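You operate a simulated robot arm through the tools that you are given. There is no shell and no other tool. Be economical: measure what you need, move in short steps, check, and stop when the job is done.

The job below is to be done with a simulated robot arm. You get a single attempt, and the scene is never put back.

## Task
One terminal is dead. Find it with the meter and set the channel knob to its number.
Fine: measure volts while the box is on; then red probe back in its holder, meter off and test box off.

Only the result counts: the job must be done as asked and must still hold three seconds after the hand-in. Knocking over, shifting, dropping, spilling or breaking anything else fails it.

## Robot
A 7-joint arm with a two-finger gripper, hanging from a carriage that runs on a rail from [-2403, 0] to [77, 0] (x, y) and turns from -5.812 to 6.196 rad about z. Base frame: it is fixed where the carriage stands at the start and does not move with it; the origin is on the floor, on the carriage's upright axis, x ahead of it, y to its left, z up. Lengths are in mm, angles in rad, forces in N, time in s.
With the tool pointing down near the work surface it reaches from about 300 to 740 mm from the robot's upright axis, wherever it stands. Its first joint turns from -2.496 to 2.496 rad. Places, roughly: box stop button [300, 400, 1000]; channel knob [400, 300, 900]; green trolley [600, 500, 400]; main switch [300, 700, 800]; meter knob [700, 400, 800]; orange switch [1200, 200, 700]; red probe (4x4x13 cm) [800, 200, 900]; trolley brake [200, 500, 200]. Payload 1.37 kg.
The tool frame sits at the grasp point between the pads (the TCP): z along the fingers, y along the line on which they close. The tips reach 16 mm beyond it. The gripper opens to 92 mm. The gripper's body begins 74 mm behind the TCP.
Orientation is told as [roll, pitch, yaw] about the base's x, y, z axes, in that order, counted from this pose: with the fingers straight down and closing along the base's y, the tool's x points along the base's -x, its y along +y and its z along -z.

## Interface
- The arm moves only by the tool drive_tool. Its arguments are lists of equal length, an entry for each row: "turn": the turn, a rotation vector about the base's x, y, z in units of 5 degrees (1.0 is 5 degrees), a list of three; "slide": the shift along the base's x, y, z in units of 40 mm (1.0 is 40 mm), a list of three; "fingers": the opening, from 0 (shut) to 1 (fully open). In form: {"turn": [[wx, wy, wz], ...], "slide": [[x, y, z], ...], "fingers": [fingers, ...]}. A call has 1 to 20 rows; each row shifts and turns the commanded pose from where the row before left it. A call with a number of a shift or a turn outside -1 to 1 is refused whole. Rows are played at 5 a second. More than 50 mm and 0.15 rad between two rows, or a gripper value outside its range, and nothing of the call is played. Where a pose cannot be reached the arm comes as near as it can. A force on the tool above 50 N (or 10 N above the force at the start of the call, whichever is more), or a blocked arm, ends the call early, and 0.2 s more pass. Each finger halts on what it meets, pressing with about 26 N; the grip force reading is that of the motor and also rises with nothing between the fingers. The clock runs only during rows and for 0.2 s after the last one: add rows that do not move to give the fingers time. It gives the time, the measured TCP pose, the force on the tool (base axes), the opening and the grip force at its end, in the units of the frame above (readings bear some noise), with the torque about the TCP (base axes, N m) and any sound that the robot's microphone picked up.
- Cameras (640 x 400 px; columns grow to the right, rows downward): "scene" is now at [260.8, 43.1, 1755.2]; the picture's right is [0.74, -0.67, 0.00], its down [-0.62, -0.68, -0.38] and it looks along [0.26, 0.28, -0.92] (base axes); focal length 260 px, centre (320, 200). "wrist" rides on the gripper at [71, 19, -111] in the tool frame; the picture's right is [-0.26, 0.97, 0.00], its down [-0.78, -0.21, -0.59] and it looks along [-0.57, -0.15, 0.81] (tool axes); focal length 280 px, centre (320, 200). There is no depth. A picture from a camera that has moved, and an enlarged one, comes with that camera's place and axes in the base frame and with its lens.
- get_image(camera): a new picture of that camera. It takes no simulated time.
- lift_body(by): slides the trunk up (or, below 0, down) by that many mm; the arm and the scene camera ride with it, the base frame stays. It gives what a move gives, with no picture.
- drive_base(legs): drives the robot by 1 to 6 legs, each [ahead, left, turn to the left] in mm, mm and rad, along the robot's own axes; the way and the turn of a leg run together, so that a leg with both is an arc; at most 1500 mm and 3.142 rad a leg. The arm and the cameras ride along, it lands a little off, and it stops where it bumps. It keeps to its track: a leg is cut to what the track allows. It gives what a move gives.
- aim_head(pan, tilt): turns the head with the scene camera to pan (to the left, within 2.705 rad either way) and tilt (down, from -0.506 to 1.204), counted from straight ahead of the robot. It gives what a move gives.
- close_up(camera, box): a new picture of the part [left, top, right, bottom] of that camera's present view, enlarged. It takes no simulated time.
- close_job(): hands the job in; it is judged then, once.

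Work in short steps. Places have to be worked out from the pictures, the camera data and where the tool is seen: move nearer, look again, correct. Check each grasp and each placing, and mend what went wrong. You have 120 turns and 82 pictures in all, those below and enlarged ones among them. Open the gripper and draw the arm clear of the work before you hand the job in, unless the task says otherwise; then end with one line.

The tools are called after "Emit:" as a command line: name --argument value ..., lists and objects as JSON in quotes. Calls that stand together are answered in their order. drive_tool: Moves the arm, as the interface text tells. Its arguments: {"type":"object","properties":{"turn":{"type":"array","items":{"type":"array","items":{"type":"number"}}},"slide":{"type":"array","items":{"type":"array","items":{"type":"number"}}},"fingers":{"type":"array","items":{"type":"number"}}},"required":["turn","slide","fingers"]} The other tools are called the same way: lift_body (by) slides the trunk up or down; drive_base (legs) drives the base; aim_head (pan, tilt) turns the head that bears the scene camera; get_image (camera) takes a picture; close_up (camera, box) takes an enlarged picture of a part of a camera's view; close_job () hands the job in.

At the start:

```text
clock: 0.0
ee_pos: [782.3, 157.2, 1156.1]
orientation: [-0.001, 0.001, 0.001]
ft_force: [-0.2, 0.0, -0.4]
ft_torque: [0.0, -0.01, -0.06]
opening: 91.8
finger_force: 0.1
trunk travel left (down, up): [-425.0, 156.0]
robot x, y, heading: [-0.7, 3.9, 0.005]
head pan, tilt: [0.833, 1.178]
```

scene: 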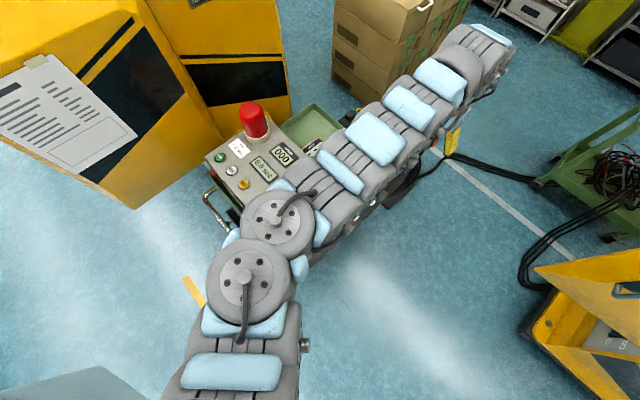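
wrist: 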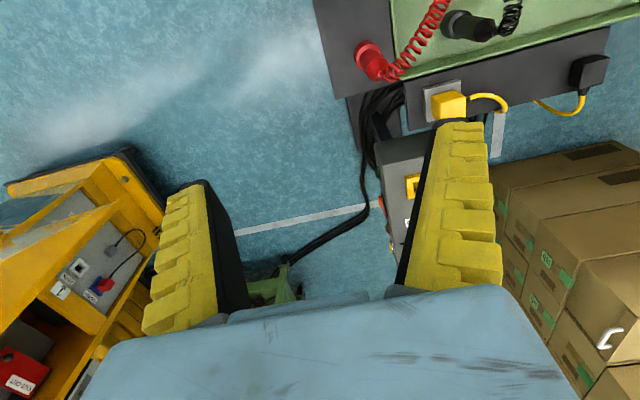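

The arm hides part of the bench; I'll look at the sheet and the box enlarged first.

Emit:
close_up --camera "scene" --box '[0, 40, 160, 190]'

Emit:
close_up --camera "scene" --box '[190, 90, 350, 230]'

Emit:
close_up --camera "wrist" --box '[300, 0, 640, 212]'

```text
2.67 times, centred on (80, 115) of scene
camera zoom: at [260.8, 43.1, 1755.2], right [0.74, -0.67, 0.0], down [-0.62, -0.68, -0.38], along [0.26, 0.28, -0.92], focal length 692 px, centre (960, 427)
```

zoom: 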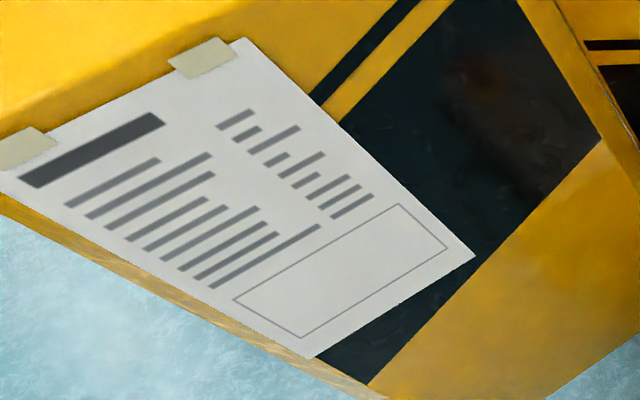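

```text
2.86 times, centred on (270, 160) of scene
camera zoom: at [260.8, 43.1, 1755.2], right [0.74, -0.67, 0.0], down [-0.62, -0.68, -0.38], along [0.26, 0.28, -0.92], focal length 742 px, centre (463, 314)
```

zoom: 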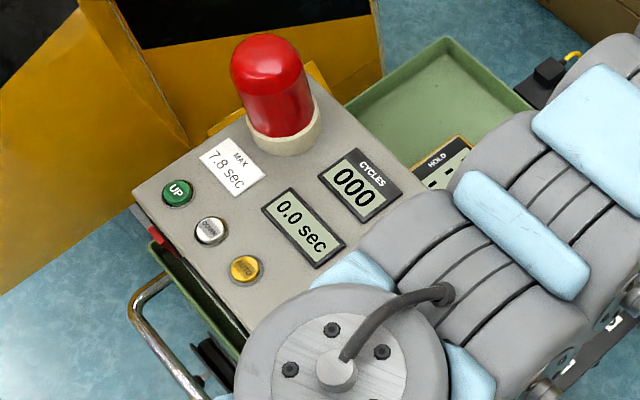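

```text
1.88 times, centred on (470, 106) of wrist
camera zoom: at [711.9, 177.5, 1266.4], right [0.26, 0.97, 0.0], down [0.78, -0.21, 0.59], along [0.57, -0.15, -0.81], focal length 528 px, centre (38, 377)
```

zoom: 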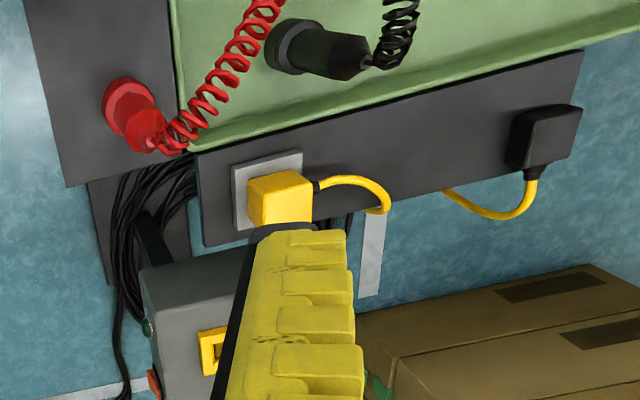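

I'll swing the carriage right so the arm clears the bench, and pan the head back to the left to see it.

Emit:
drive_base --legs '[[0, 0, -0.9]]'

Emit:
aim_head --pan 1.6 --tilt 0.9

Emit:
get_image --camera "scene"

```text
clock: 2.7
ee_pos: [618.4, -505.9, 1156.7]
orientation: [0.0, -0.001, -0.883]
ft_force: [0.2, -0.1, -0.4]
ft_torque: [0.01, 0.03, -0.03]
opening: 92.0
finger_force: 0.1
trunk travel left (down, up): [-425.0, 156.0]
robot x, y, heading: [-2.6, -1.4, -0.883]
head pan, tilt: [0.833, 1.178]
```

```text
clock: 3.8
ee_pos: [618.2, -505.8, 1156.2]
orientation: [-0.002, 0.001, -0.883]
ft_force: [0.0, 0.3, 0.1]
ft_torque: [0.0, 0.0, 0.01]
opening: 91.7
finger_force: 0.1
trunk travel left (down, up): [-425.0, 156.0]
robot x, y, heading: [4.0, -2.5, -0.88]
head pan, tilt: [1.6, 0.901]
```

```text
76 pictures are left
camera scene: at [198.5, -120.0, 1773.7], right [0.66, -0.75, 0.0], down [-0.59, -0.51, -0.62], along [0.47, 0.41, -0.78], focal length 260 px, centre (320, 200)
```

scene: 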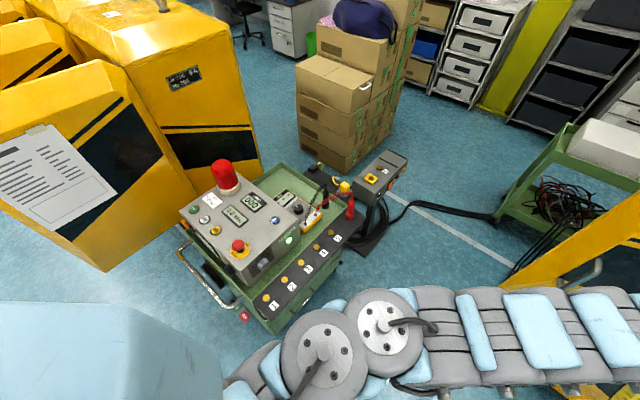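

Now the box, the terminals (1–5) and the meter are visible; enlarging.

Emit:
close_up --camera "scene" --box '[170, 150, 290, 225]'

Emit:
close_up --camera "scene" --box '[215, 210, 375, 330]'

Emit:
close_up --camera "scene" --box '[260, 150, 420, 250]'

```text
5.33 times, centred on (230, 188) of scene
camera zoom: at [198.5, -120.0, 1773.7], right [0.66, -0.75, 0.0], down [-0.59, -0.51, -0.62], along [0.47, 0.41, -0.78], focal length 1385 px, centre (800, 267)
```

zoom: 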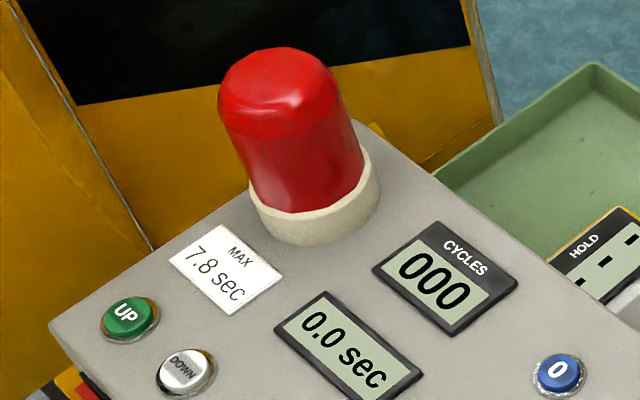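

```text
3.33 times, centred on (295, 270) of scene
camera zoom: at [198.5, -120.0, 1773.7], right [0.66, -0.75, 0.0], down [-0.59, -0.51, -0.62], along [0.47, 0.41, -0.78], focal length 866 px, centre (403, -33)
```

zoom: 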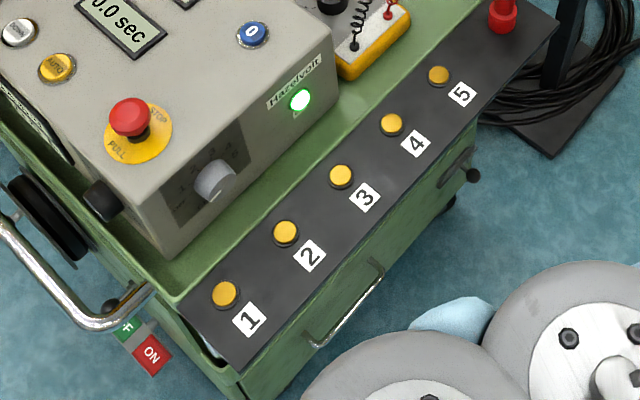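

```text
4.00 times, centred on (340, 200) of scene
camera zoom: at [198.5, -120.0, 1773.7], right [0.66, -0.75, 0.0], down [-0.59, -0.51, -0.62], along [0.47, 0.41, -0.78], focal length 1039 px, centre (240, 200)
```

zoom: 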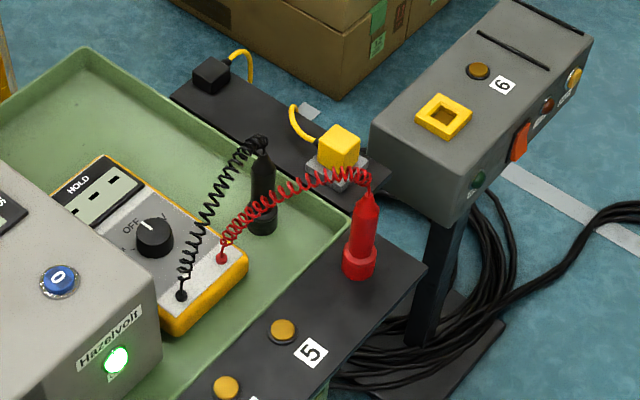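

Terminal 6 sits on a separate post with an orange switch. I'll look closer at the flag, the channel knob, the post and the meter.

Emit:
close_up --camera "scene" --box '[230, 240, 290, 280]'

Emit:
close_up --camera "scene" --box '[355, 145, 415, 185]'

Emit:
close_up --camera "scene" --box '[175, 235, 265, 325]'

Emit:
close_up --camera "scene" --box '[270, 180, 330, 220]'

```text
10.00 times, centred on (260, 260) of scene
camera zoom: at [198.5, -120.0, 1773.7], right [0.66, -0.75, 0.0], down [-0.59, -0.51, -0.62], along [0.47, 0.41, -0.78], focal length 2596 px, centre (920, -400)
```

zoom: 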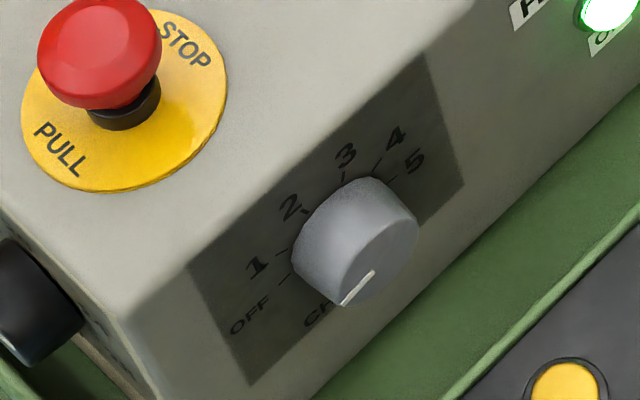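

```text
10.00 times, centred on (385, 165) of scene
camera zoom: at [198.5, -120.0, 1773.7], right [0.66, -0.75, 0.0], down [-0.59, -0.51, -0.62], along [0.47, 0.41, -0.78], focal length 2596 px, centre (-330, 550)
```

zoom: 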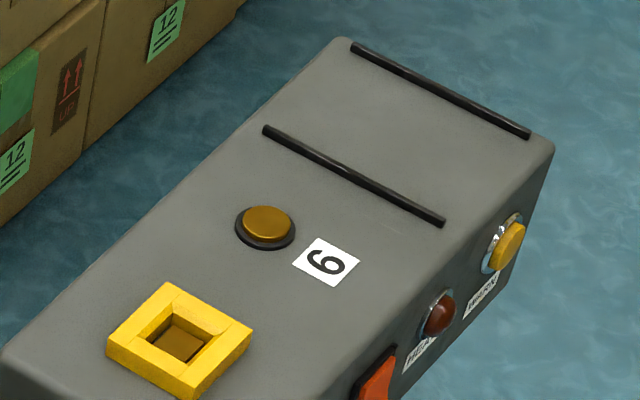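

```text
4.44 times, centred on (220, 280) of scene
camera zoom: at [198.5, -120.0, 1773.7], right [0.66, -0.75, 0.0], down [-0.59, -0.51, -0.62], along [0.47, 0.41, -0.78], focal length 1154 px, centre (764, -156)
```

zoom: 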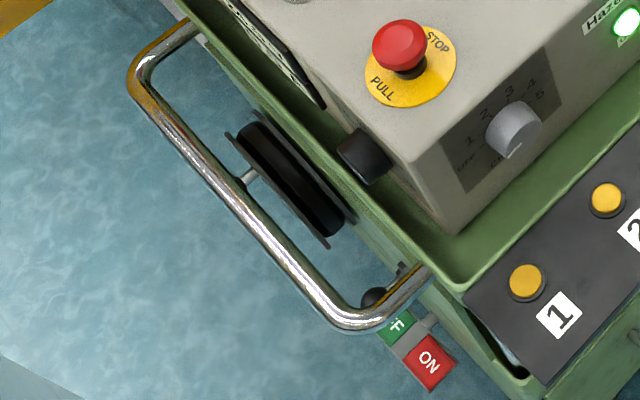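

```text
10.00 times, centred on (300, 200) of scene
camera zoom: at [198.5, -120.0, 1773.7], right [0.66, -0.75, 0.0], down [-0.59, -0.51, -0.62], along [0.47, 0.41, -0.78], focal length 2596 px, centre (520, 200)
```

zoom: 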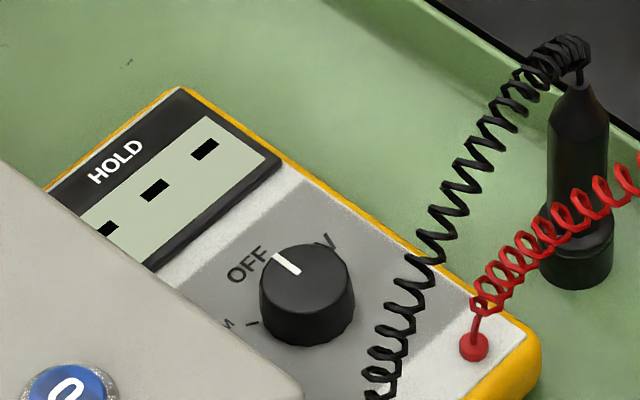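

The box seems on (green lamp lit) and the channel knob on OFF. Before moving along the rail I'll look around for obstacles on the left.

Emit:
aim_head --pan 2.5 --tilt 0.9

Emit:
get_image --camera "scene"

```text
clock: 5.0
ee_pos: [618.0, -504.3, 1156.3]
orientation: [0.0, -0.001, -0.883]
ft_force: [-0.1, 0.5, -0.3]
ft_torque: [-0.01, 0.02, -0.01]
opening: 92.1
finger_force: 0.1
trunk travel left (down, up): [-425.0, 156.0]
robot x, y, heading: [-1.2, 2.4, -0.883]
head pan, tilt: [2.499, 0.901]
```

```text
68 pictures are left
camera scene: at [138.2, -94.1, 1773.7], right [1.0, 0.04, 0.0], down [0.03, -0.78, -0.62], along [-0.03, 0.62, -0.78], focal length 260 px, centre (320, 200)
```

scene: 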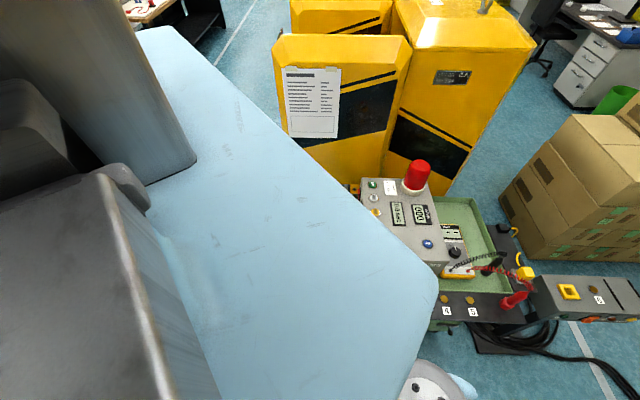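

The blue block is the robot's own trunk. I'll slide back along the rail and look at the trolley's left side.

Emit:
drive_base --legs '[[-444, -541, 0]]'

Emit:
aim_head --pan 1.4 --tilt 0.8

Emit:
get_image --camera "scene"

```text
clock: 8.8
ee_pos: [-82.2, -501.0, 1156.2]
orientation: [-0.001, 0.001, -0.876]
ft_force: [-0.8, -0.5, -0.3]
ft_torque: [-0.02, 0.01, 0.01]
opening: 91.8
finger_force: 0.1
trunk travel left (down, up): [-425.0, 156.0]
robot x, y, heading: [-702.2, 5.2, -0.877]
head pan, tilt: [2.499, 0.901]
```

```text
clock: 10.2
ee_pos: [-81.1, -501.6, 1155.2]
orientation: [0.0, 0.002, -0.876]
ft_force: [-0.7, -0.2, -0.1]
ft_torque: [0.0, 0.03, -0.01]
opening: 92.0
finger_force: 0.1
trunk travel left (down, up): [-425.0, 156.0]
robot x, y, heading: [-700.4, 3.0, -0.88]
head pan, tilt: [1.4, 0.799]
```

```text
67 pictures are left
camera scene: at [-490.3, -128.4, 1781.6], right [0.5, -0.87, 0.0], down [-0.62, -0.36, -0.7], along [0.6, 0.35, -0.72], focal length 260 px, centre (320, 200)
```

scene: 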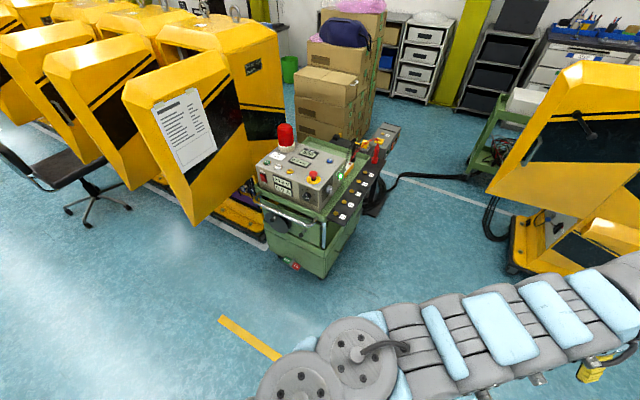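

Emit:
close_up --camera "scene" --box '[240, 160, 340, 222]'

Emit:
close_up --camera "scene" --box '[260, 215, 360, 277]'

```text
6.40 times, centred on (290, 191) of scene
camera zoom: at [-490.3, -128.4, 1781.6], right [0.5, -0.87, 0.0], down [-0.62, -0.36, -0.7], along [0.6, 0.35, -0.72], focal length 1662 px, centre (512, 258)
```

zoom: 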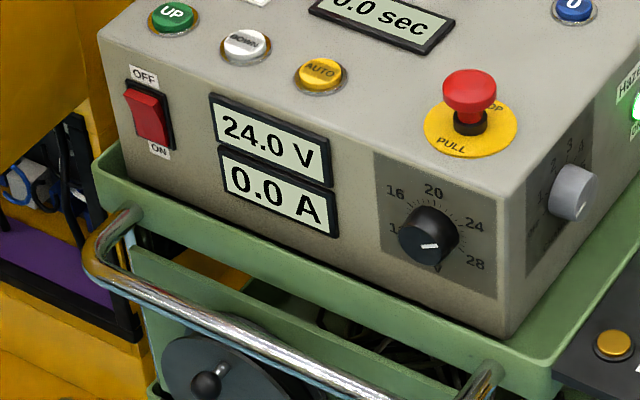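

```text
6.40 times, centred on (310, 246) of scene
camera zoom: at [-490.3, -128.4, 1781.6], right [0.5, -0.87, 0.0], down [-0.62, -0.36, -0.7], along [0.6, 0.35, -0.72], focal length 1662 px, centre (384, -94)
```

zoom: 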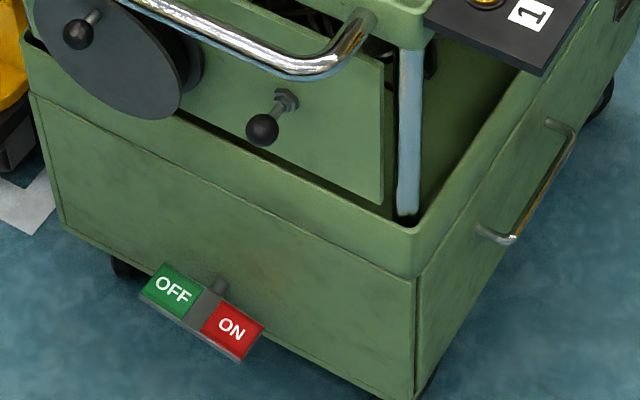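

The red main switch is ON (24 V shown), and the brake pedal tilts to ON. Now I return to the work end of the rail facing ahead.

Emit:
drive_base --legs '[[486, 588, 0], [0, 0, 0.88]]'

Emit:
drive_tool --turn '[[0, 0, 0], [0, 0, 0], [0, 0, 0], [0, 0, 0], [0, 0, 0], [0, 0, 0], [0, 0, 0], [0, 0, 0]]' --slide '[[-1, 0, 0], [-1, 0, 0], [-1, 0, 0], [-1, 0, 0], [-1, 0, 0], [-1, 0, 0], [-1, 0, 0], [-1, 0, 0]]' --fingers '[1, 1, 1, 1, 1, 1, 1, 1]'

Emit:
drive_base --legs '[[0, 0, 0.9]]'

Emit:
aim_head --pan -0.4 --tilt 1.0

Emit:
get_image --camera "scene"

```text
clock: 16.6
ee_pos: [831.9, 173.9, 1156.6]
orientation: [0.001, 0.001, 0.022]
ft_force: [0.0, 0.5, 0.4]
ft_torque: [-0.01, 0.04, 0.0]
opening: 91.7
finger_force: 0.0
trunk travel left (down, up): [-425.0, 156.0]
robot x, y, heading: [52.0, 3.5, 0.025]
head pan, tilt: [1.4, 0.799]
```

```text
clock: 18.4
ee_pos: [746.9, 197.1, 1124.3]
orientation: [-0.002, 0.001, 0.02]
ft_force: [-0.3, 0.6, 0.7]
ft_torque: [0.01, 0.0, 0.01]
opening: 92.2
finger_force: 0.1
out of reach, approached as far as the arm can: row 2, 3, 4, 5, 6, 7, 8
trunk travel left (down, up): [-425.0, 156.0]
robot x, y, heading: [52.8, 1.5, 0.022]
head pan, tilt: [1.4, 0.799]
```

```text
clock: 21.1
ee_pos: [321.8, 671.6, 1123.3]
orientation: [-0.002, 0.002, 0.936]
ft_force: [-0.3, -0.3, 0.1]
ft_torque: [0.01, -0.01, 0.0]
opening: 91.8
finger_force: 0.0
trunk travel left (down, up): [-425.0, 156.0]
robot x, y, heading: [48.3, -0.6, 0.934]
head pan, tilt: [1.4, 0.799]
```

```text
clock: 22.9
ee_pos: [321.3, 671.0, 1124.1]
orientation: [-0.001, 0.002, 0.936]
ft_force: [1.3, 0.4, 0.3]
ft_torque: [-0.02, -0.01, -0.01]
opening: 91.8
finger_force: 0.1
trunk travel left (down, up): [-425.0, 156.0]
robot x, y, heading: [52.8, 0.1, 0.938]
head pan, tilt: [-0.4, 1.0]
```

```text
64 pictures are left
camera scene: at [245.7, 213.0, 1766.5], right [0.51, -0.86, 0.0], down [-0.72, -0.43, -0.54], along [0.46, 0.28, -0.84], focal length 260 px, centre (320, 200)
```

scene: 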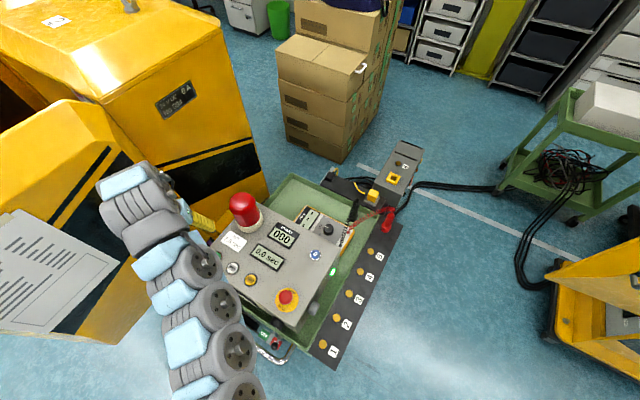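

The retraction was limited by reach, but nothing was touched. I'll raise the trunk for clearance and then swing the tool clockwise over the lamp to the right.

Emit:
lift_body --by 150

Emit:
get_image --camera "wrist"

```text
clock: 24.7
ee_pos: [321.4, 670.5, 1274.5]
orientation: [-0.002, 0.002, 0.936]
ft_force: [0.5, 0.3, 0.4]
ft_torque: [-0.02, -0.01, 0.01]
opening: 91.9
finger_force: 0.1
trunk travel left (down, up): [-575.0, 6.0]
robot x, y, heading: [54.6, -0.4, 0.935]
head pan, tilt: [-0.4, 1.0]
```

```text
63 pictures are left
camera wrist: at [263.8, 626.4, 1383.8], right [-0.62, 0.78, 0.0], down [0.63, 0.5, 0.59], along [0.46, 0.36, -0.81], focal length 280 px, centre (320, 200)
```

wrist: 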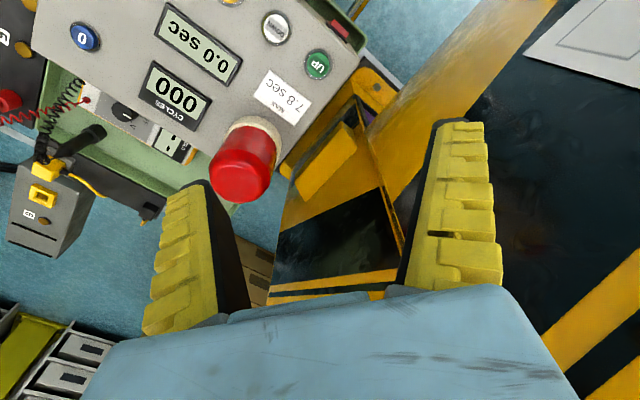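

Emit:
drive_tool --turn '[[0, 0, -0.7], [0, 0, -0.7], [0, 0, -0.7], [0, 0, -0.7], [0, 0, -0.7], [0, 0, -0.7], [0, 0, -0.7], [0, 0, -0.7], [0, 0, -0.7], [0, 0, -0.7], [0, 0, -0.7], [0, 0, -0.7], [0, 0, -0.7], [0, 0, -0.7], [0, 0, -0.7], [0, 0, 0]]' --slide '[[0.7, -0.72, 0], [0.7, -0.72, 0], [0.7, -0.72, 0], [0.7, -0.72, 0], [0.7, -0.72, 0], [0.7, -0.72, 0], [0.7, -0.72, 0], [0.7, -0.72, 0], [0.7, -0.72, 0], [0.7, -0.72, 0], [0.7, -0.72, 0], [0.7, -0.72, 0], [0.7, -0.72, 0], [0.7, -0.72, 0], [0.7, -0.72, 0], [0, 0, 0]]' --fingers '[1, 1, 1, 1, 1, 1, 1, 1, 1, 1, 1, 1, 1, 1, 1, 1]'

Emit:
get_image --camera "scene"

Emit:
get_image --camera "wrist"

```text
clock: 28.1
ee_pos: [765.2, 281.4, 1240.2]
orientation: [-0.002, 0.002, 0.02]
ft_force: [0.0, -0.2, 0.3]
ft_torque: [-0.02, 0.0, -0.02]
opening: 91.8
finger_force: 0.1
out of reach, approached as far as the arm can: row 1, 2, 3, 4, 5, 6
trunk travel left (down, up): [-575.0, 6.0]
robot x, y, heading: [51.2, 0.5, 0.935]
head pan, tilt: [-0.4, 1.0]
```

```text
62 pictures are left
camera scene: at [245.8, 212.9, 1916.5], right [0.51, -0.86, 0.0], down [-0.72, -0.43, -0.54], along [0.46, 0.28, -0.84], focal length 260 px, centre (320, 200)
```

scene: 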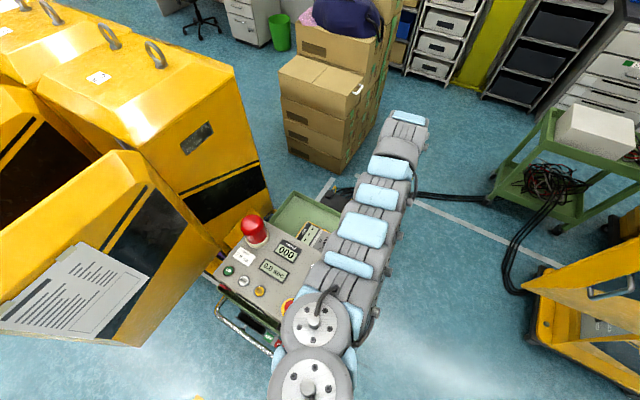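

```text
61 pictures are left
camera wrist: at [693.6, 300.5, 1350.5], right [0.24, 0.97, 0.0], down [0.78, -0.2, 0.59], along [0.57, -0.15, -0.81], focal length 280 px, centre (320, 200)
```

wrist: 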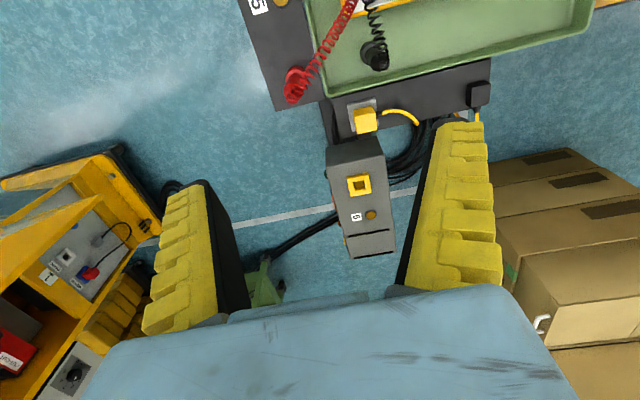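

The meter display remains visible to the scene camera past the arm. I'll move over the meter knob, estimated at (674, 425), and look with the wrist camera.

Emit:
drive_tool --turn '[[0, 0, 0], [0, 0, 0], [0, 0, 0], [0, 0, 0], [0, 0, 0], [0, 0, 0], [0, 0, 0], [0, 0, 0]]' --slide '[[-0.4, 0.6, -0.9], [-0.4, 0.6, -0.9], [-0.4, 0.6, -0.9], [-0.4, 0.6, -0.9], [-0.4, 0.6, -0.9], [-0.3, 0.6, -0.9], [0, 0, -0.9], [0, 0, 0]]' --fingers '[1, 1, 1, 1, 1, 1, 1, 1]'

Emit:
get_image --camera "wrist"

```text
clock: 29.9
ee_pos: [666.4, 415.5, 1006.9]
orientation: [0.001, 0.0, 0.019]
ft_force: [0.1, 0.1, 0.3]
ft_torque: [-0.02, -0.02, 0.0]
opening: 92.1
finger_force: 0.0
out of reach, approached as far as the arm can: row 6, 7
trunk travel left (down, up): [-575.0, 6.0]
robot x, y, heading: [54.5, -0.6, 0.931]
head pan, tilt: [-0.4, 1.0]
```

```text
60 pictures are left
camera wrist: at [594.5, 434.4, 1117.2], right [0.24, 0.97, 0.0], down [0.78, -0.2, 0.59], along [0.57, -0.14, -0.81], focal length 280 px, centre (320, 200)
```

wrist: 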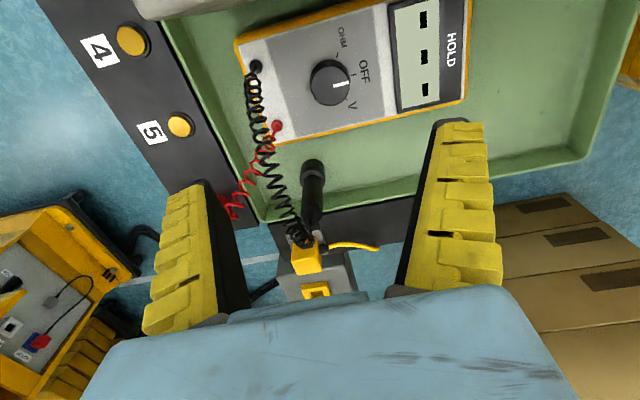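

The wrist view shows the knob near (668, 431, 815). A close-up of the dial marks tells the turn needed.

Emit:
close_up --camera "wrist" --box '[280, 20, 440, 120]'

Emit:
lift_body --by -150

```text
4.00 times, centred on (360, 70) of wrist
camera zoom: at [594.5, 434.4, 1117.2], right [0.24, 0.97, 0.0], down [0.78, -0.2, 0.59], along [0.57, -0.14, -0.81], focal length 1122 px, centre (160, 720)
```

zoom: 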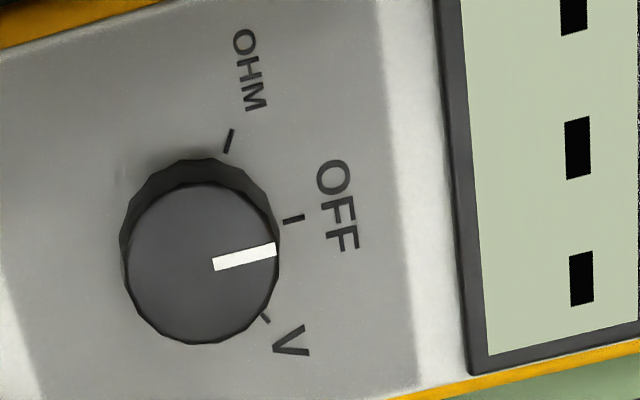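

```text
clock: 31.6
ee_pos: [665.2, 415.4, 856.4]
orientation: [-0.002, 0.002, 0.019]
ft_force: [-1.1, -0.4, 0.8]
ft_torque: [0.01, 0.01, 0.01]
opening: 91.9
finger_force: 0.1
trunk travel left (down, up): [-425.0, 156.0]
robot x, y, heading: [52.8, -1.2, 0.931]
head pan, tilt: [-0.4, 1.0]
```

Dial: OHM, OFF, V about 60° apart; I need about -60° about z. Shift to be over the knob and take another picture for triangulation.

Emit:
drive_tool --turn '[[0, 0, 0], [0, 0, 0]]' --slide '[[0.1, 0.4, 0], [0, 0, 0]]' --fingers '[1, 1]'

Emit:
get_image --camera "wrist"

```text
clock: 32.2
ee_pos: [665.2, 422.2, 857.9]
orientation: [0.0, 0.0, 0.018]
ft_force: [0.4, 0.0, -0.1]
ft_torque: [-0.02, 0.03, 0.02]
opening: 91.6
finger_force: 0.0
out of reach, approached as far as the arm can: row 1
trunk travel left (down, up): [-425.0, 156.0]
robot x, y, heading: [49.2, 0.8, 0.937]
head pan, tilt: [-0.4, 1.0]
```

```text
58 pictures are left
camera wrist: at [594.2, 440.8, 968.2], right [0.24, 0.97, 0.0], down [0.78, -0.2, 0.59], along [0.57, -0.14, -0.81], focal length 280 px, centre (320, 200)
```

wrist: 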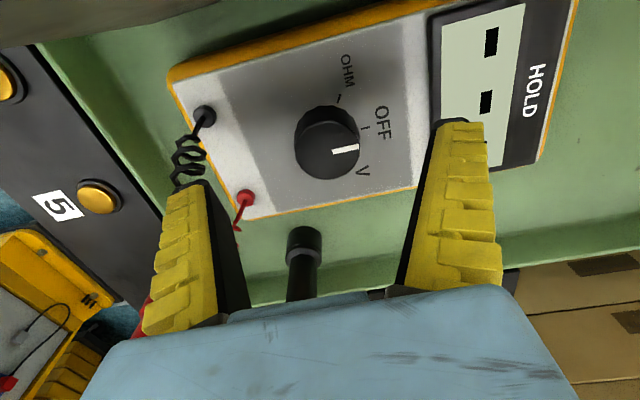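

Knob top triangulates to about (674, 428, 798), just past reach; I'll move the carriage to the rail's end and lower the trunk slightly.

Emit:
drive_base --legs '[[14.5, -19.5, 0]]'

Emit:
drive_tool --turn '[[0, 0, 0], [0, 0, 0]]' --slide '[[-0.3, 0.15, 0], [0, 0, 0]]' --fingers '[1, 1]'

Emit:
get_image --camera "wrist"

```text
clock: 33.0
ee_pos: [684.7, 421.6, 857.7]
orientation: [0.001, 0.002, 0.02]
ft_force: [-0.3, 0.0, -0.8]
ft_torque: [0.0, -0.02, 0.02]
opening: 92.0
finger_force: 0.1
trunk travel left (down, up): [-425.0, 156.0]
robot x, y, heading: [70.4, -1.3, 0.935]
head pan, tilt: [-0.4, 1.0]
```

```text
clock: 33.6
ee_pos: [671.7, 429.6, 856.7]
orientation: [0.002, 0.002, 0.019]
ft_force: [-0.5, 1.5, 0.9]
ft_torque: [-0.05, -0.01, 0.01]
opening: 91.9
finger_force: 0.1
trunk travel left (down, up): [-425.0, 156.0]
robot x, y, heading: [74.3, 1.1, 0.94]
head pan, tilt: [-0.4, 1.0]
```

```text
57 pictures are left
camera wrist: at [600.6, 448.1, 967.8], right [0.24, 0.97, 0.0], down [0.78, -0.2, 0.59], along [0.57, -0.14, -0.81], focal length 280 px, centre (320, 200)
```

wrist: 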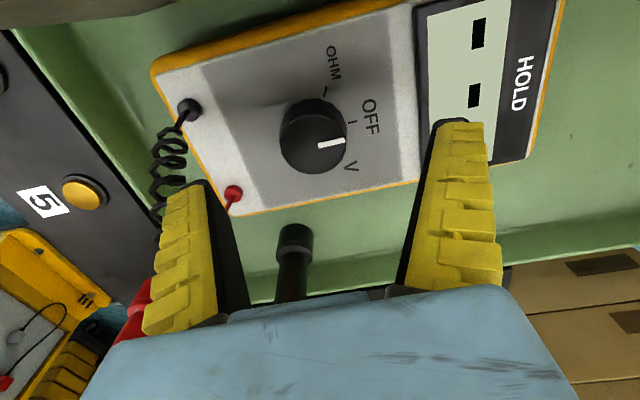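

Knob centre at about (674, 426.5). I'll pre-turn the tool +30° and descend around the knob in short steps.

Emit:
drive_tool --turn '[[0, 0, 1], [0, 0, 1], [0, 0, 1], [0, 0, 1], [0, 0, 1], [0, 0, 1], [0, 0, 0], [0, 0, 0], [0, 0, 0]]' --slide '[[0.05, -0.08, 0], [0, 0, 0], [0, 0, 0], [0, 0, 0], [0, 0, 0], [0, 0, 0], [0, 0, -0.6], [0, 0, -0.6], [0, 0, 0]]' --fingers '[1, 1, 1, 1, 1, 1, 1, 1, 1]'

Emit:
get_image --camera "wrist"

Emit:
get_image --camera "scene"

```text
clock: 35.6
ee_pos: [670.1, 423.8, 840.9]
orientation: [-0.001, 0.002, 0.541]
ft_force: [0.6, 0.0, 0.2]
ft_torque: [0.01, 0.01, 0.01]
opening: 91.9
finger_force: 0.1
out of reach, approached as far as the arm can: row 7, 8
trunk travel left (down, up): [-425.0, 156.0]
robot x, y, heading: [75.7, 1.9, 0.939]
head pan, tilt: [-0.4, 1.0]
```

```text
56 pictures are left
camera wrist: at [600.5, 403.6, 951.3], right [-0.27, 0.96, 0.0], down [0.78, 0.22, 0.59], along [0.57, 0.16, -0.81], focal length 280 px, centre (320, 200)
```

wrist: 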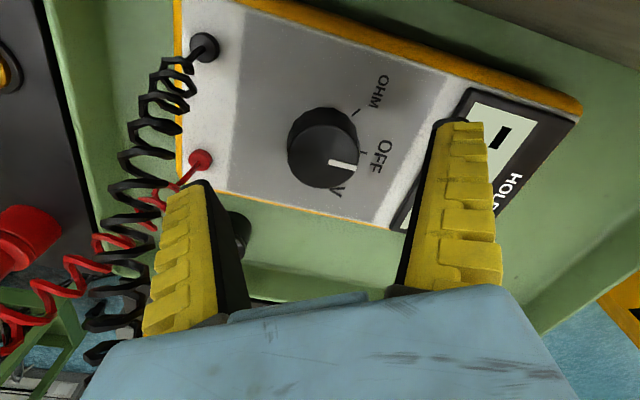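

```text
55 pictures are left
camera scene: at [266.1, 213.1, 1766.5], right [0.51, -0.86, 0.0], down [-0.72, -0.43, -0.54], along [0.46, 0.28, -0.84], focal length 260 px, centre (320, 200)
```

scene: 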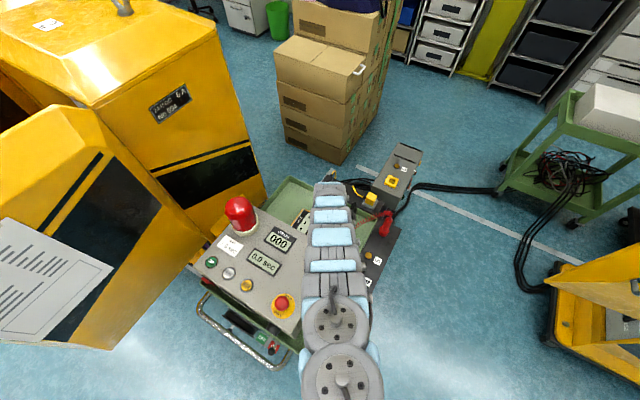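

Reach at this height needs the trunk lower; knob re-estimated (676, 427). Lower the trunk 40 mm while raising nothing yet — tips would reach ~785, so I go 25 first.

Emit:
lift_body --by -25

Emit:
drive_tool --turn '[[0, 0, 0], [0, 0, 0]]' --slide '[[0.12, 0.08, 0], [0, 0, 0]]' --fingers '[1, 1]'

Emit:
get_image --camera "wrist"

```text
clock: 36.3
ee_pos: [671.5, 423.3, 814.8]
orientation: [0.001, 0.001, 0.543]
ft_force: [0.5, 0.5, -0.5]
ft_torque: [-0.02, 0.03, 0.0]
opening: 91.7
finger_force: 0.0
trunk travel left (down, up): [-400.0, 181.0]
robot x, y, heading: [73.3, -0.7, 0.934]
head pan, tilt: [-0.4, 1.0]
```

```text
clock: 36.9
ee_pos: [669.9, 424.3, 816.7]
orientation: [0.001, 0.002, 0.544]
ft_force: [-0.3, -0.4, 0.1]
ft_torque: [-0.02, 0.0, 0.0]
opening: 91.7
finger_force: 0.1
out of reach, approached as far as the arm can: row 1
trunk travel left (down, up): [-400.0, 181.0]
robot x, y, heading: [74.2, -1.1, 0.934]
head pan, tilt: [-0.4, 1.0]
```

```text
54 pictures are left
camera wrist: at [600.5, 403.9, 926.5], right [-0.27, 0.96, 0.0], down [0.78, 0.22, 0.59], along [0.57, 0.16, -0.81], focal length 280 px, centre (320, 200)
```

wrist: 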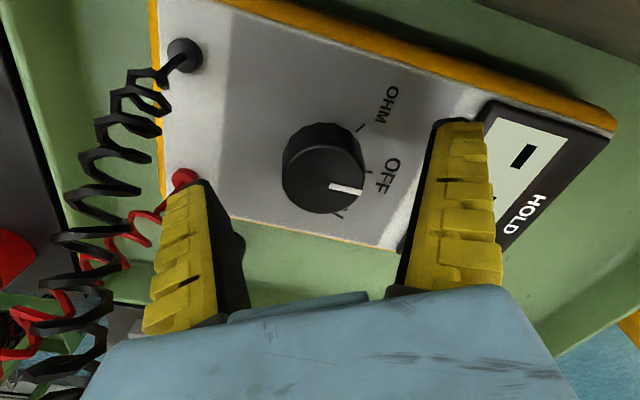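

Still at the reach limit; raise the tool 75 mm, then lower the trunk 75 mm to gain reach.

Emit:
drive_tool --turn '[[0, 0, 0], [0, 0, 0], [0, 0, 0], [0, 0, 0]]' --slide '[[0, 0, 0.9], [0, 0, 0.9], [0.1, 0.05, 0], [0, 0, 0]]' --fingers '[1, 1, 1, 1]'

Emit:
lift_body --by -75

```text
clock: 37.9
ee_pos: [674.3, 424.4, 888.8]
orientation: [0.001, 0.001, 0.543]
ft_force: [0.2, 0.7, 0.0]
ft_torque: [0.04, -0.01, 0.02]
opening: 91.8
finger_force: 0.1
trunk travel left (down, up): [-400.0, 181.0]
robot x, y, heading: [74.1, -0.3, 0.939]
head pan, tilt: [-0.4, 1.0]
```

```text
clock: 39.0
ee_pos: [674.9, 425.9, 812.7]
orientation: [0.0, 0.004, 0.544]
ft_force: [-0.5, 0.3, 0.0]
ft_torque: [0.02, 0.04, 0.01]
opening: 91.8
finger_force: 0.0
trunk travel left (down, up): [-325.0, 256.0]
robot x, y, heading: [74.3, -0.2, 0.933]
head pan, tilt: [-0.4, 1.0]
```

Emit:
drive_tool --turn '[[0, 0, 0], [0, 0, 0], [0, 0, 0]]' --slide '[[0.07, 0.05, 0], [0, 0, -0.4], [0, 0, 0]]' --fingers '[1, 1, 1]'

Emit:
get_image --camera "wrist"

```text
clock: 39.9
ee_pos: [678.8, 426.6, 796.3]
orientation: [-0.002, 0.0, 0.542]
ft_force: [0.0, -0.4, -0.3]
ft_torque: [0.0, -0.06, -0.01]
opening: 92.0
finger_force: 0.0
trunk travel left (down, up): [-325.0, 256.0]
robot x, y, heading: [77.3, 2.8, 0.936]
head pan, tilt: [-0.4, 1.0]
```

```text
53 pictures are left
camera wrist: at [607.3, 406.9, 906.9], right [-0.27, 0.96, 0.0], down [0.78, 0.22, 0.59], along [0.57, 0.16, -0.81], focal length 280 px, centre (320, 200)
```

wrist: 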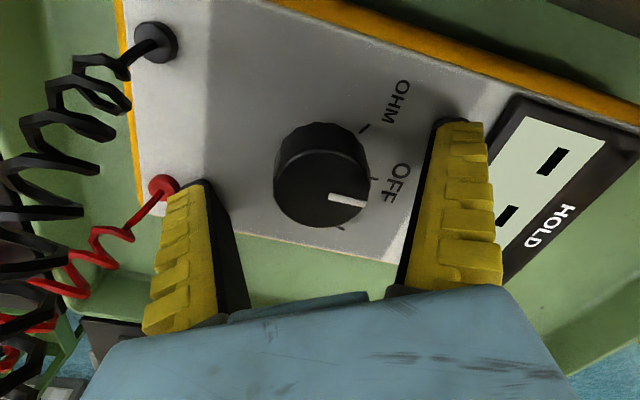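

The knob lies right between the fingers at tip height. Descend 5 mm more and close.

Emit:
drive_tool --turn '[[0, 0, 0], [0, 0, 0], [0, 0, 0], [0, 0, 0], [0, 0, 0]]' --slide '[[0.03, 0.03, -0.12], [0, 0, 0], [0, 0, 0], [0, 0, 0], [0, 0, 0]]' --fingers '[1, 0.6, 0.4, 0.3, 0.3]'

```text
clock: 40.6
ee_pos: [684.5, 430.7, 798.1]
orientation: [-0.001, -0.011, 0.542]
ft_force: [-9.5, -6.2, 48.5]
ft_torque: [-0.13, 0.19, -0.08]
opening: 52.3
finger_force: 18.0
trunk travel left (down, up): [-325.0, 256.0]
robot x, y, heading: [75.1, -0.6, 0.937]
head pan, tilt: [-0.4, 1.0]
stopped in row 3: the force on the tool passed its limit at 58 N (the readings are from after the stop); the commanded pose is now the measured one
```

Contact force upward of ~48 N; open slightly, rise a little and look.

Emit:
drive_tool --turn '[[0, 0, 0], [0, 0, 0], [0, 0, 0]]' --slide '[[0, 0, 0.1], [0, 0, 0], [0, 0, 0]]' --fingers '[0.6, 0.75, 0.75]'

Emit:
get_image --camera "wrist"

```text
clock: 41.4
ee_pos: [681.1, 427.6, 798.0]
orientation: [0.0, -0.005, 0.545]
ft_force: [2.5, 1.8, 13.9]
ft_torque: [-0.08, 0.05, 0.04]
opening: 70.2
finger_force: 8.2
trunk travel left (down, up): [-325.0, 256.0]
robot x, y, heading: [75.3, 0.7, 0.93]
head pan, tilt: [-0.4, 1.0]
```

```text
52 pictures are left
camera wrist: at [610.7, 409.0, 908.6], right [-0.27, 0.96, 0.0], down [0.77, 0.22, 0.59], along [0.57, 0.16, -0.81], focal length 280 px, centre (320, 200)
```

wrist: 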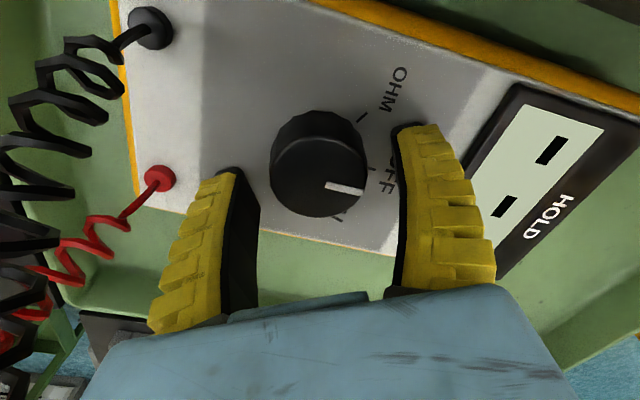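

The tips are resting on the meter face (~782). Rise 7 mm and close on the knob.

Emit:
drive_tool --turn '[[0, 0, 0], [0, 0, 0], [0, 0, 0], [0, 0, 0], [0, 0, 0], [0, 0, 0]]' --slide '[[0, 0, 0.17], [0, 0, 0], [0, 0, 0], [0, 0, 0], [0, 0, 0], [0, 0, 0]]' --fingers '[0.75, 0.75, 0.6, 0.45, 0.35, 0.35]'

Emit:
get_image --camera "wrist"

```text
clock: 42.8
ee_pos: [678.7, 429.8, 805.8]
orientation: [0.0, -0.005, 0.542]
ft_force: [-10.5, -3.2, 22.1]
ft_torque: [-0.04, 0.14, -0.01]
opening: 35.8
finger_force: 28.4
trunk travel left (down, up): [-325.0, 256.0]
robot x, y, heading: [77.0, -1.2, 0.934]
head pan, tilt: [-0.4, 1.0]
```

```text
51 pictures are left
camera wrist: at [608.1, 409.6, 916.0], right [-0.27, 0.96, 0.0], down [0.78, 0.22, 0.59], along [0.57, 0.16, -0.81], focal length 280 px, centre (320, 200)
```

wrist: 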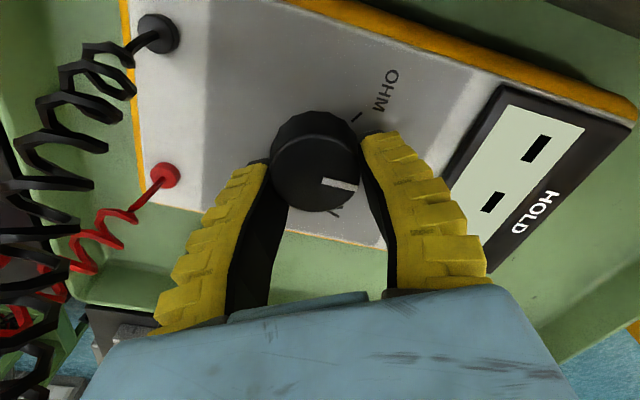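

The grip is ~6 mm off centre along the finger width. Open, recentre, close again.

Emit:
drive_tool --turn '[[0, 0, 0], [0, 0, 0], [0, 0, 0], [0, 0, 0], [0, 0, 0], [0, 0, 0]]' --slide '[[0, 0, 0.05], [-0.12, -0.1, 0], [0, 0, 0], [0, 0, 0], [0, 0, 0], [0, 0, 0]]' --fingers '[0.7, 0.7, 0.6, 0.45, 0.4, 0.4]'

Emit:
get_image --camera "wrist"

```text
clock: 44.2
ee_pos: [674.2, 426.3, 807.2]
orientation: [0.001, -0.003, 0.542]
ft_force: [-2.1, 2.5, 0.8]
ft_torque: [0.06, 0.03, -0.05]
opening: 42.1
finger_force: 3.9
trunk travel left (down, up): [-325.0, 256.0]
robot x, y, heading: [71.1, -1.5, 0.937]
head pan, tilt: [-0.4, 1.0]
```

```text
50 pictures are left
camera wrist: at [603.3, 405.8, 917.1], right [-0.27, 0.96, 0.0], down [0.78, 0.22, 0.59], along [0.57, 0.16, -0.81], focal length 280 px, centre (320, 200)
```

wrist: 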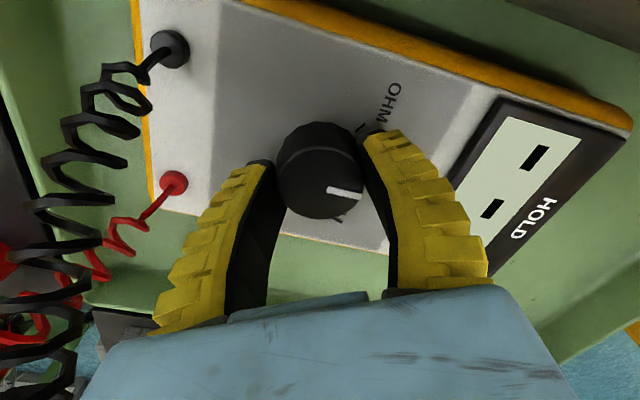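

Centred. Tighten and rotate -60°.

Emit:
drive_tool --turn '[[0, 0, 0], [0, 0, 0], [0, 0, -0.6], [0, 0, -0.8], [0, 0, -0.8], [0, 0, -0.8], [0, 0, -0.8], [0, 0, -0.8], [0, 0, -0.8], [0, 0, -0.8], [0, 0, -0.8], [0, 0, -0.8], [0, 0, -0.8], [0, 0, -0.8], [0, 0, -0.8], [0, 0, -0.8], [0, 0, -0.8], [0, 0, -0.4], [0, 0, 0]]' --slide '[[0, 0, 0], [0, 0, 0], [0, 0, 0], [0, 0, 0], [0, 0, 0], [0, 0, 0], [0, 0, 0], [0, 0, 0], [0, 0, 0], [0, 0, 0], [0, 0, 0], [0, 0, 0], [0, 0, 0], [0, 0, 0], [0, 0, 0], [0, 0, 0], [0, 0, 0], [0, 0, 0], [0, 0, 0]]' --fingers '[0.35, 0.35, 0.35, 0.35, 0.35, 0.35, 0.35, 0.35, 0.35, 0.35, 0.35, 0.35, 0.35, 0.35, 0.35, 0.35, 0.35, 0.35, 0.35]'

Emit:
get_image --camera "wrist"

```text
clock: 48.2
ee_pos: [674.2, 423.8, 805.8]
orientation: [-0.001, -0.002, -0.523]
ft_force: [-13.9, -8.8, 24.6]
ft_torque: [-0.21, 0.36, 0.03]
opening: 36.5
finger_force: 28.2
trunk travel left (down, up): [-325.0, 256.0]
robot x, y, heading: [74.8, -0.9, 0.937]
head pan, tilt: [-0.4, 1.0]
```

```text
49 pictures are left
camera wrist: at [622.4, 476.8, 915.9], right [0.71, 0.71, 0.0], down [0.57, -0.57, 0.59], along [0.42, -0.42, -0.81], focal length 280 px, centre (320, 200)
```

wrist: 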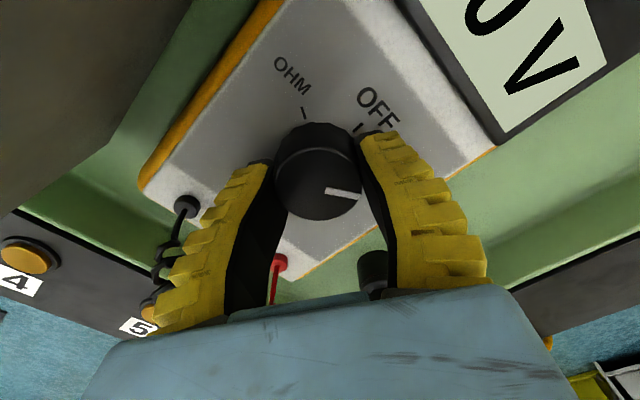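

The meter is in V ("0 V" shown). Release and rise.

Emit:
drive_tool --turn '[[0, 0, 0], [0, 0, 0], [0, 0, 0], [0, 0, 0], [0, 0, 0], [0, 0, 0], [0, 0, 0]]' --slide '[[0, 0, 0], [0, 0, 0], [0, 0, 0.5], [0, 0, 1], [0, 0, 1], [0, 0, 1], [0, 0, 1]]' --fingers '[0.6, 0.8, 0.8, 0.8, 0.8, 0.8, 0.8]'

Emit:
get_image --camera "wrist"

Emit:
get_image --camera "scene"

```text
clock: 49.8
ee_pos: [675.5, 422.4, 987.6]
orientation: [0.001, -0.003, -0.522]
ft_force: [0.3, -0.4, -0.3]
ft_torque: [0.01, 0.05, -0.02]
opening: 75.6
finger_force: 1.1
trunk travel left (down, up): [-325.0, 256.0]
robot x, y, heading: [70.3, 0.6, 0.935]
head pan, tilt: [-0.4, 1.0]
```

```text
48 pictures are left
camera wrist: at [622.5, 476.3, 1097.9], right [0.71, 0.7, 0.0], down [0.57, -0.57, 0.59], along [0.42, -0.42, -0.81], focal length 280 px, centre (320, 200)
```

wrist: 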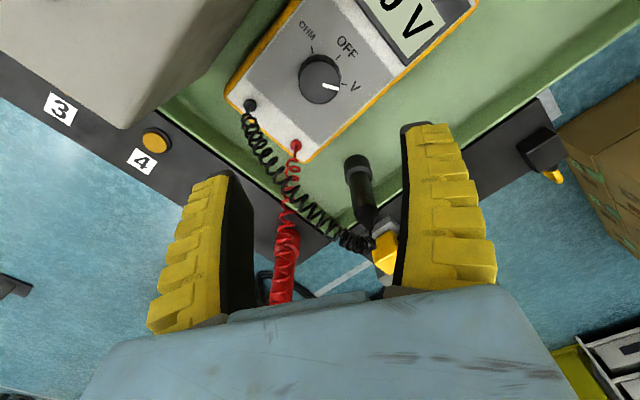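

```text
47 pictures are left
camera scene: at [266.0, 213.0, 1666.5], right [0.51, -0.86, 0.0], down [-0.72, -0.43, -0.54], along [0.46, 0.28, -0.84], focal length 260 px, centre (320, 200)
```

scene: 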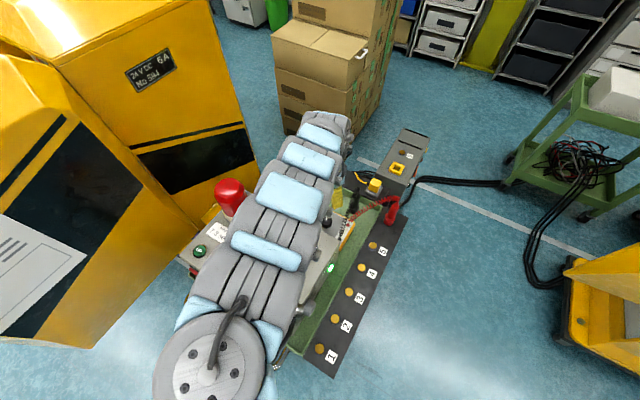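

Meter pointer on V. Now move toward the red probe and look at it with the wrist camera.

Emit:
drive_tool --turn '[[0, 0, 0], [0, 0, 1], [0, 0, 1], [0, 0, 1], [0, 0, 1], [0, 0, 1], [0, 0, 1], [0, 0, 0]]' --slide '[[0, 0, 0.9], [0.25, -0.8, 0.4], [0.25, -0.8, 0], [0.25, -0.8, 0], [0.25, -0.8, 0], [0.25, -0.8, 0], [0.25, -0.8, 0], [0, 0, 0]]' --fingers '[0.9, 0.9, 0.9, 0.9, 0.9, 0.9, 0.9, 0.9]'

Emit:
get_image --camera "wrist"

Emit:
get_image --camera "scene"

```text
clock: 51.6
ee_pos: [749.8, 239.2, 1036.7]
orientation: [-0.001, -0.003, 0.001]
ft_force: [0.1, 0.7, 0.6]
ft_torque: [0.02, 0.01, -0.02]
opening: 83.9
finger_force: 0.2
out of reach, approached as far as the arm can: row 2, 3, 5
trunk travel left (down, up): [-325.0, 256.0]
robot x, y, heading: [73.1, 0.3, 0.936]
head pan, tilt: [-0.4, 1.0]
```

```text
46 pictures are left
camera wrist: at [678.5, 258.8, 1146.8], right [0.26, 0.97, 0.0], down [0.78, -0.21, 0.59], along [0.57, -0.15, -0.81], focal length 280 px, centre (320, 200)
```

wrist: 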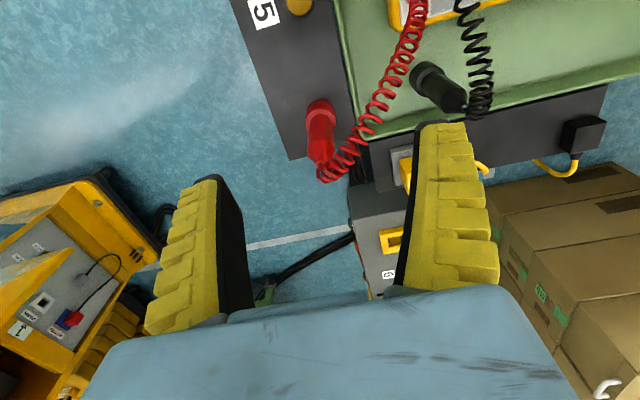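

```text
45 pictures are left
camera scene: at [265.9, 213.1, 1666.5], right [0.51, -0.86, 0.0], down [-0.72, -0.43, -0.54], along [0.46, 0.28, -0.84], focal length 260 px, centre (320, 200)
```

scene: 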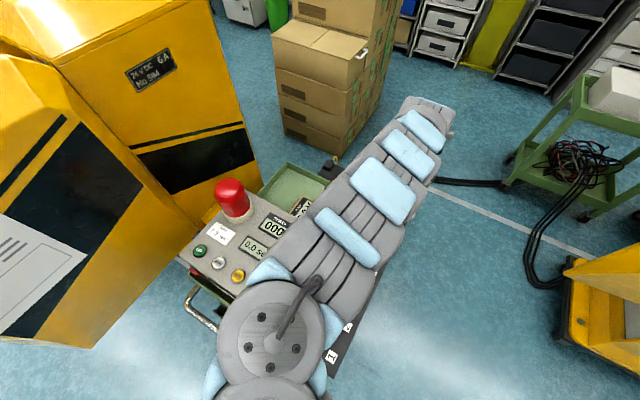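

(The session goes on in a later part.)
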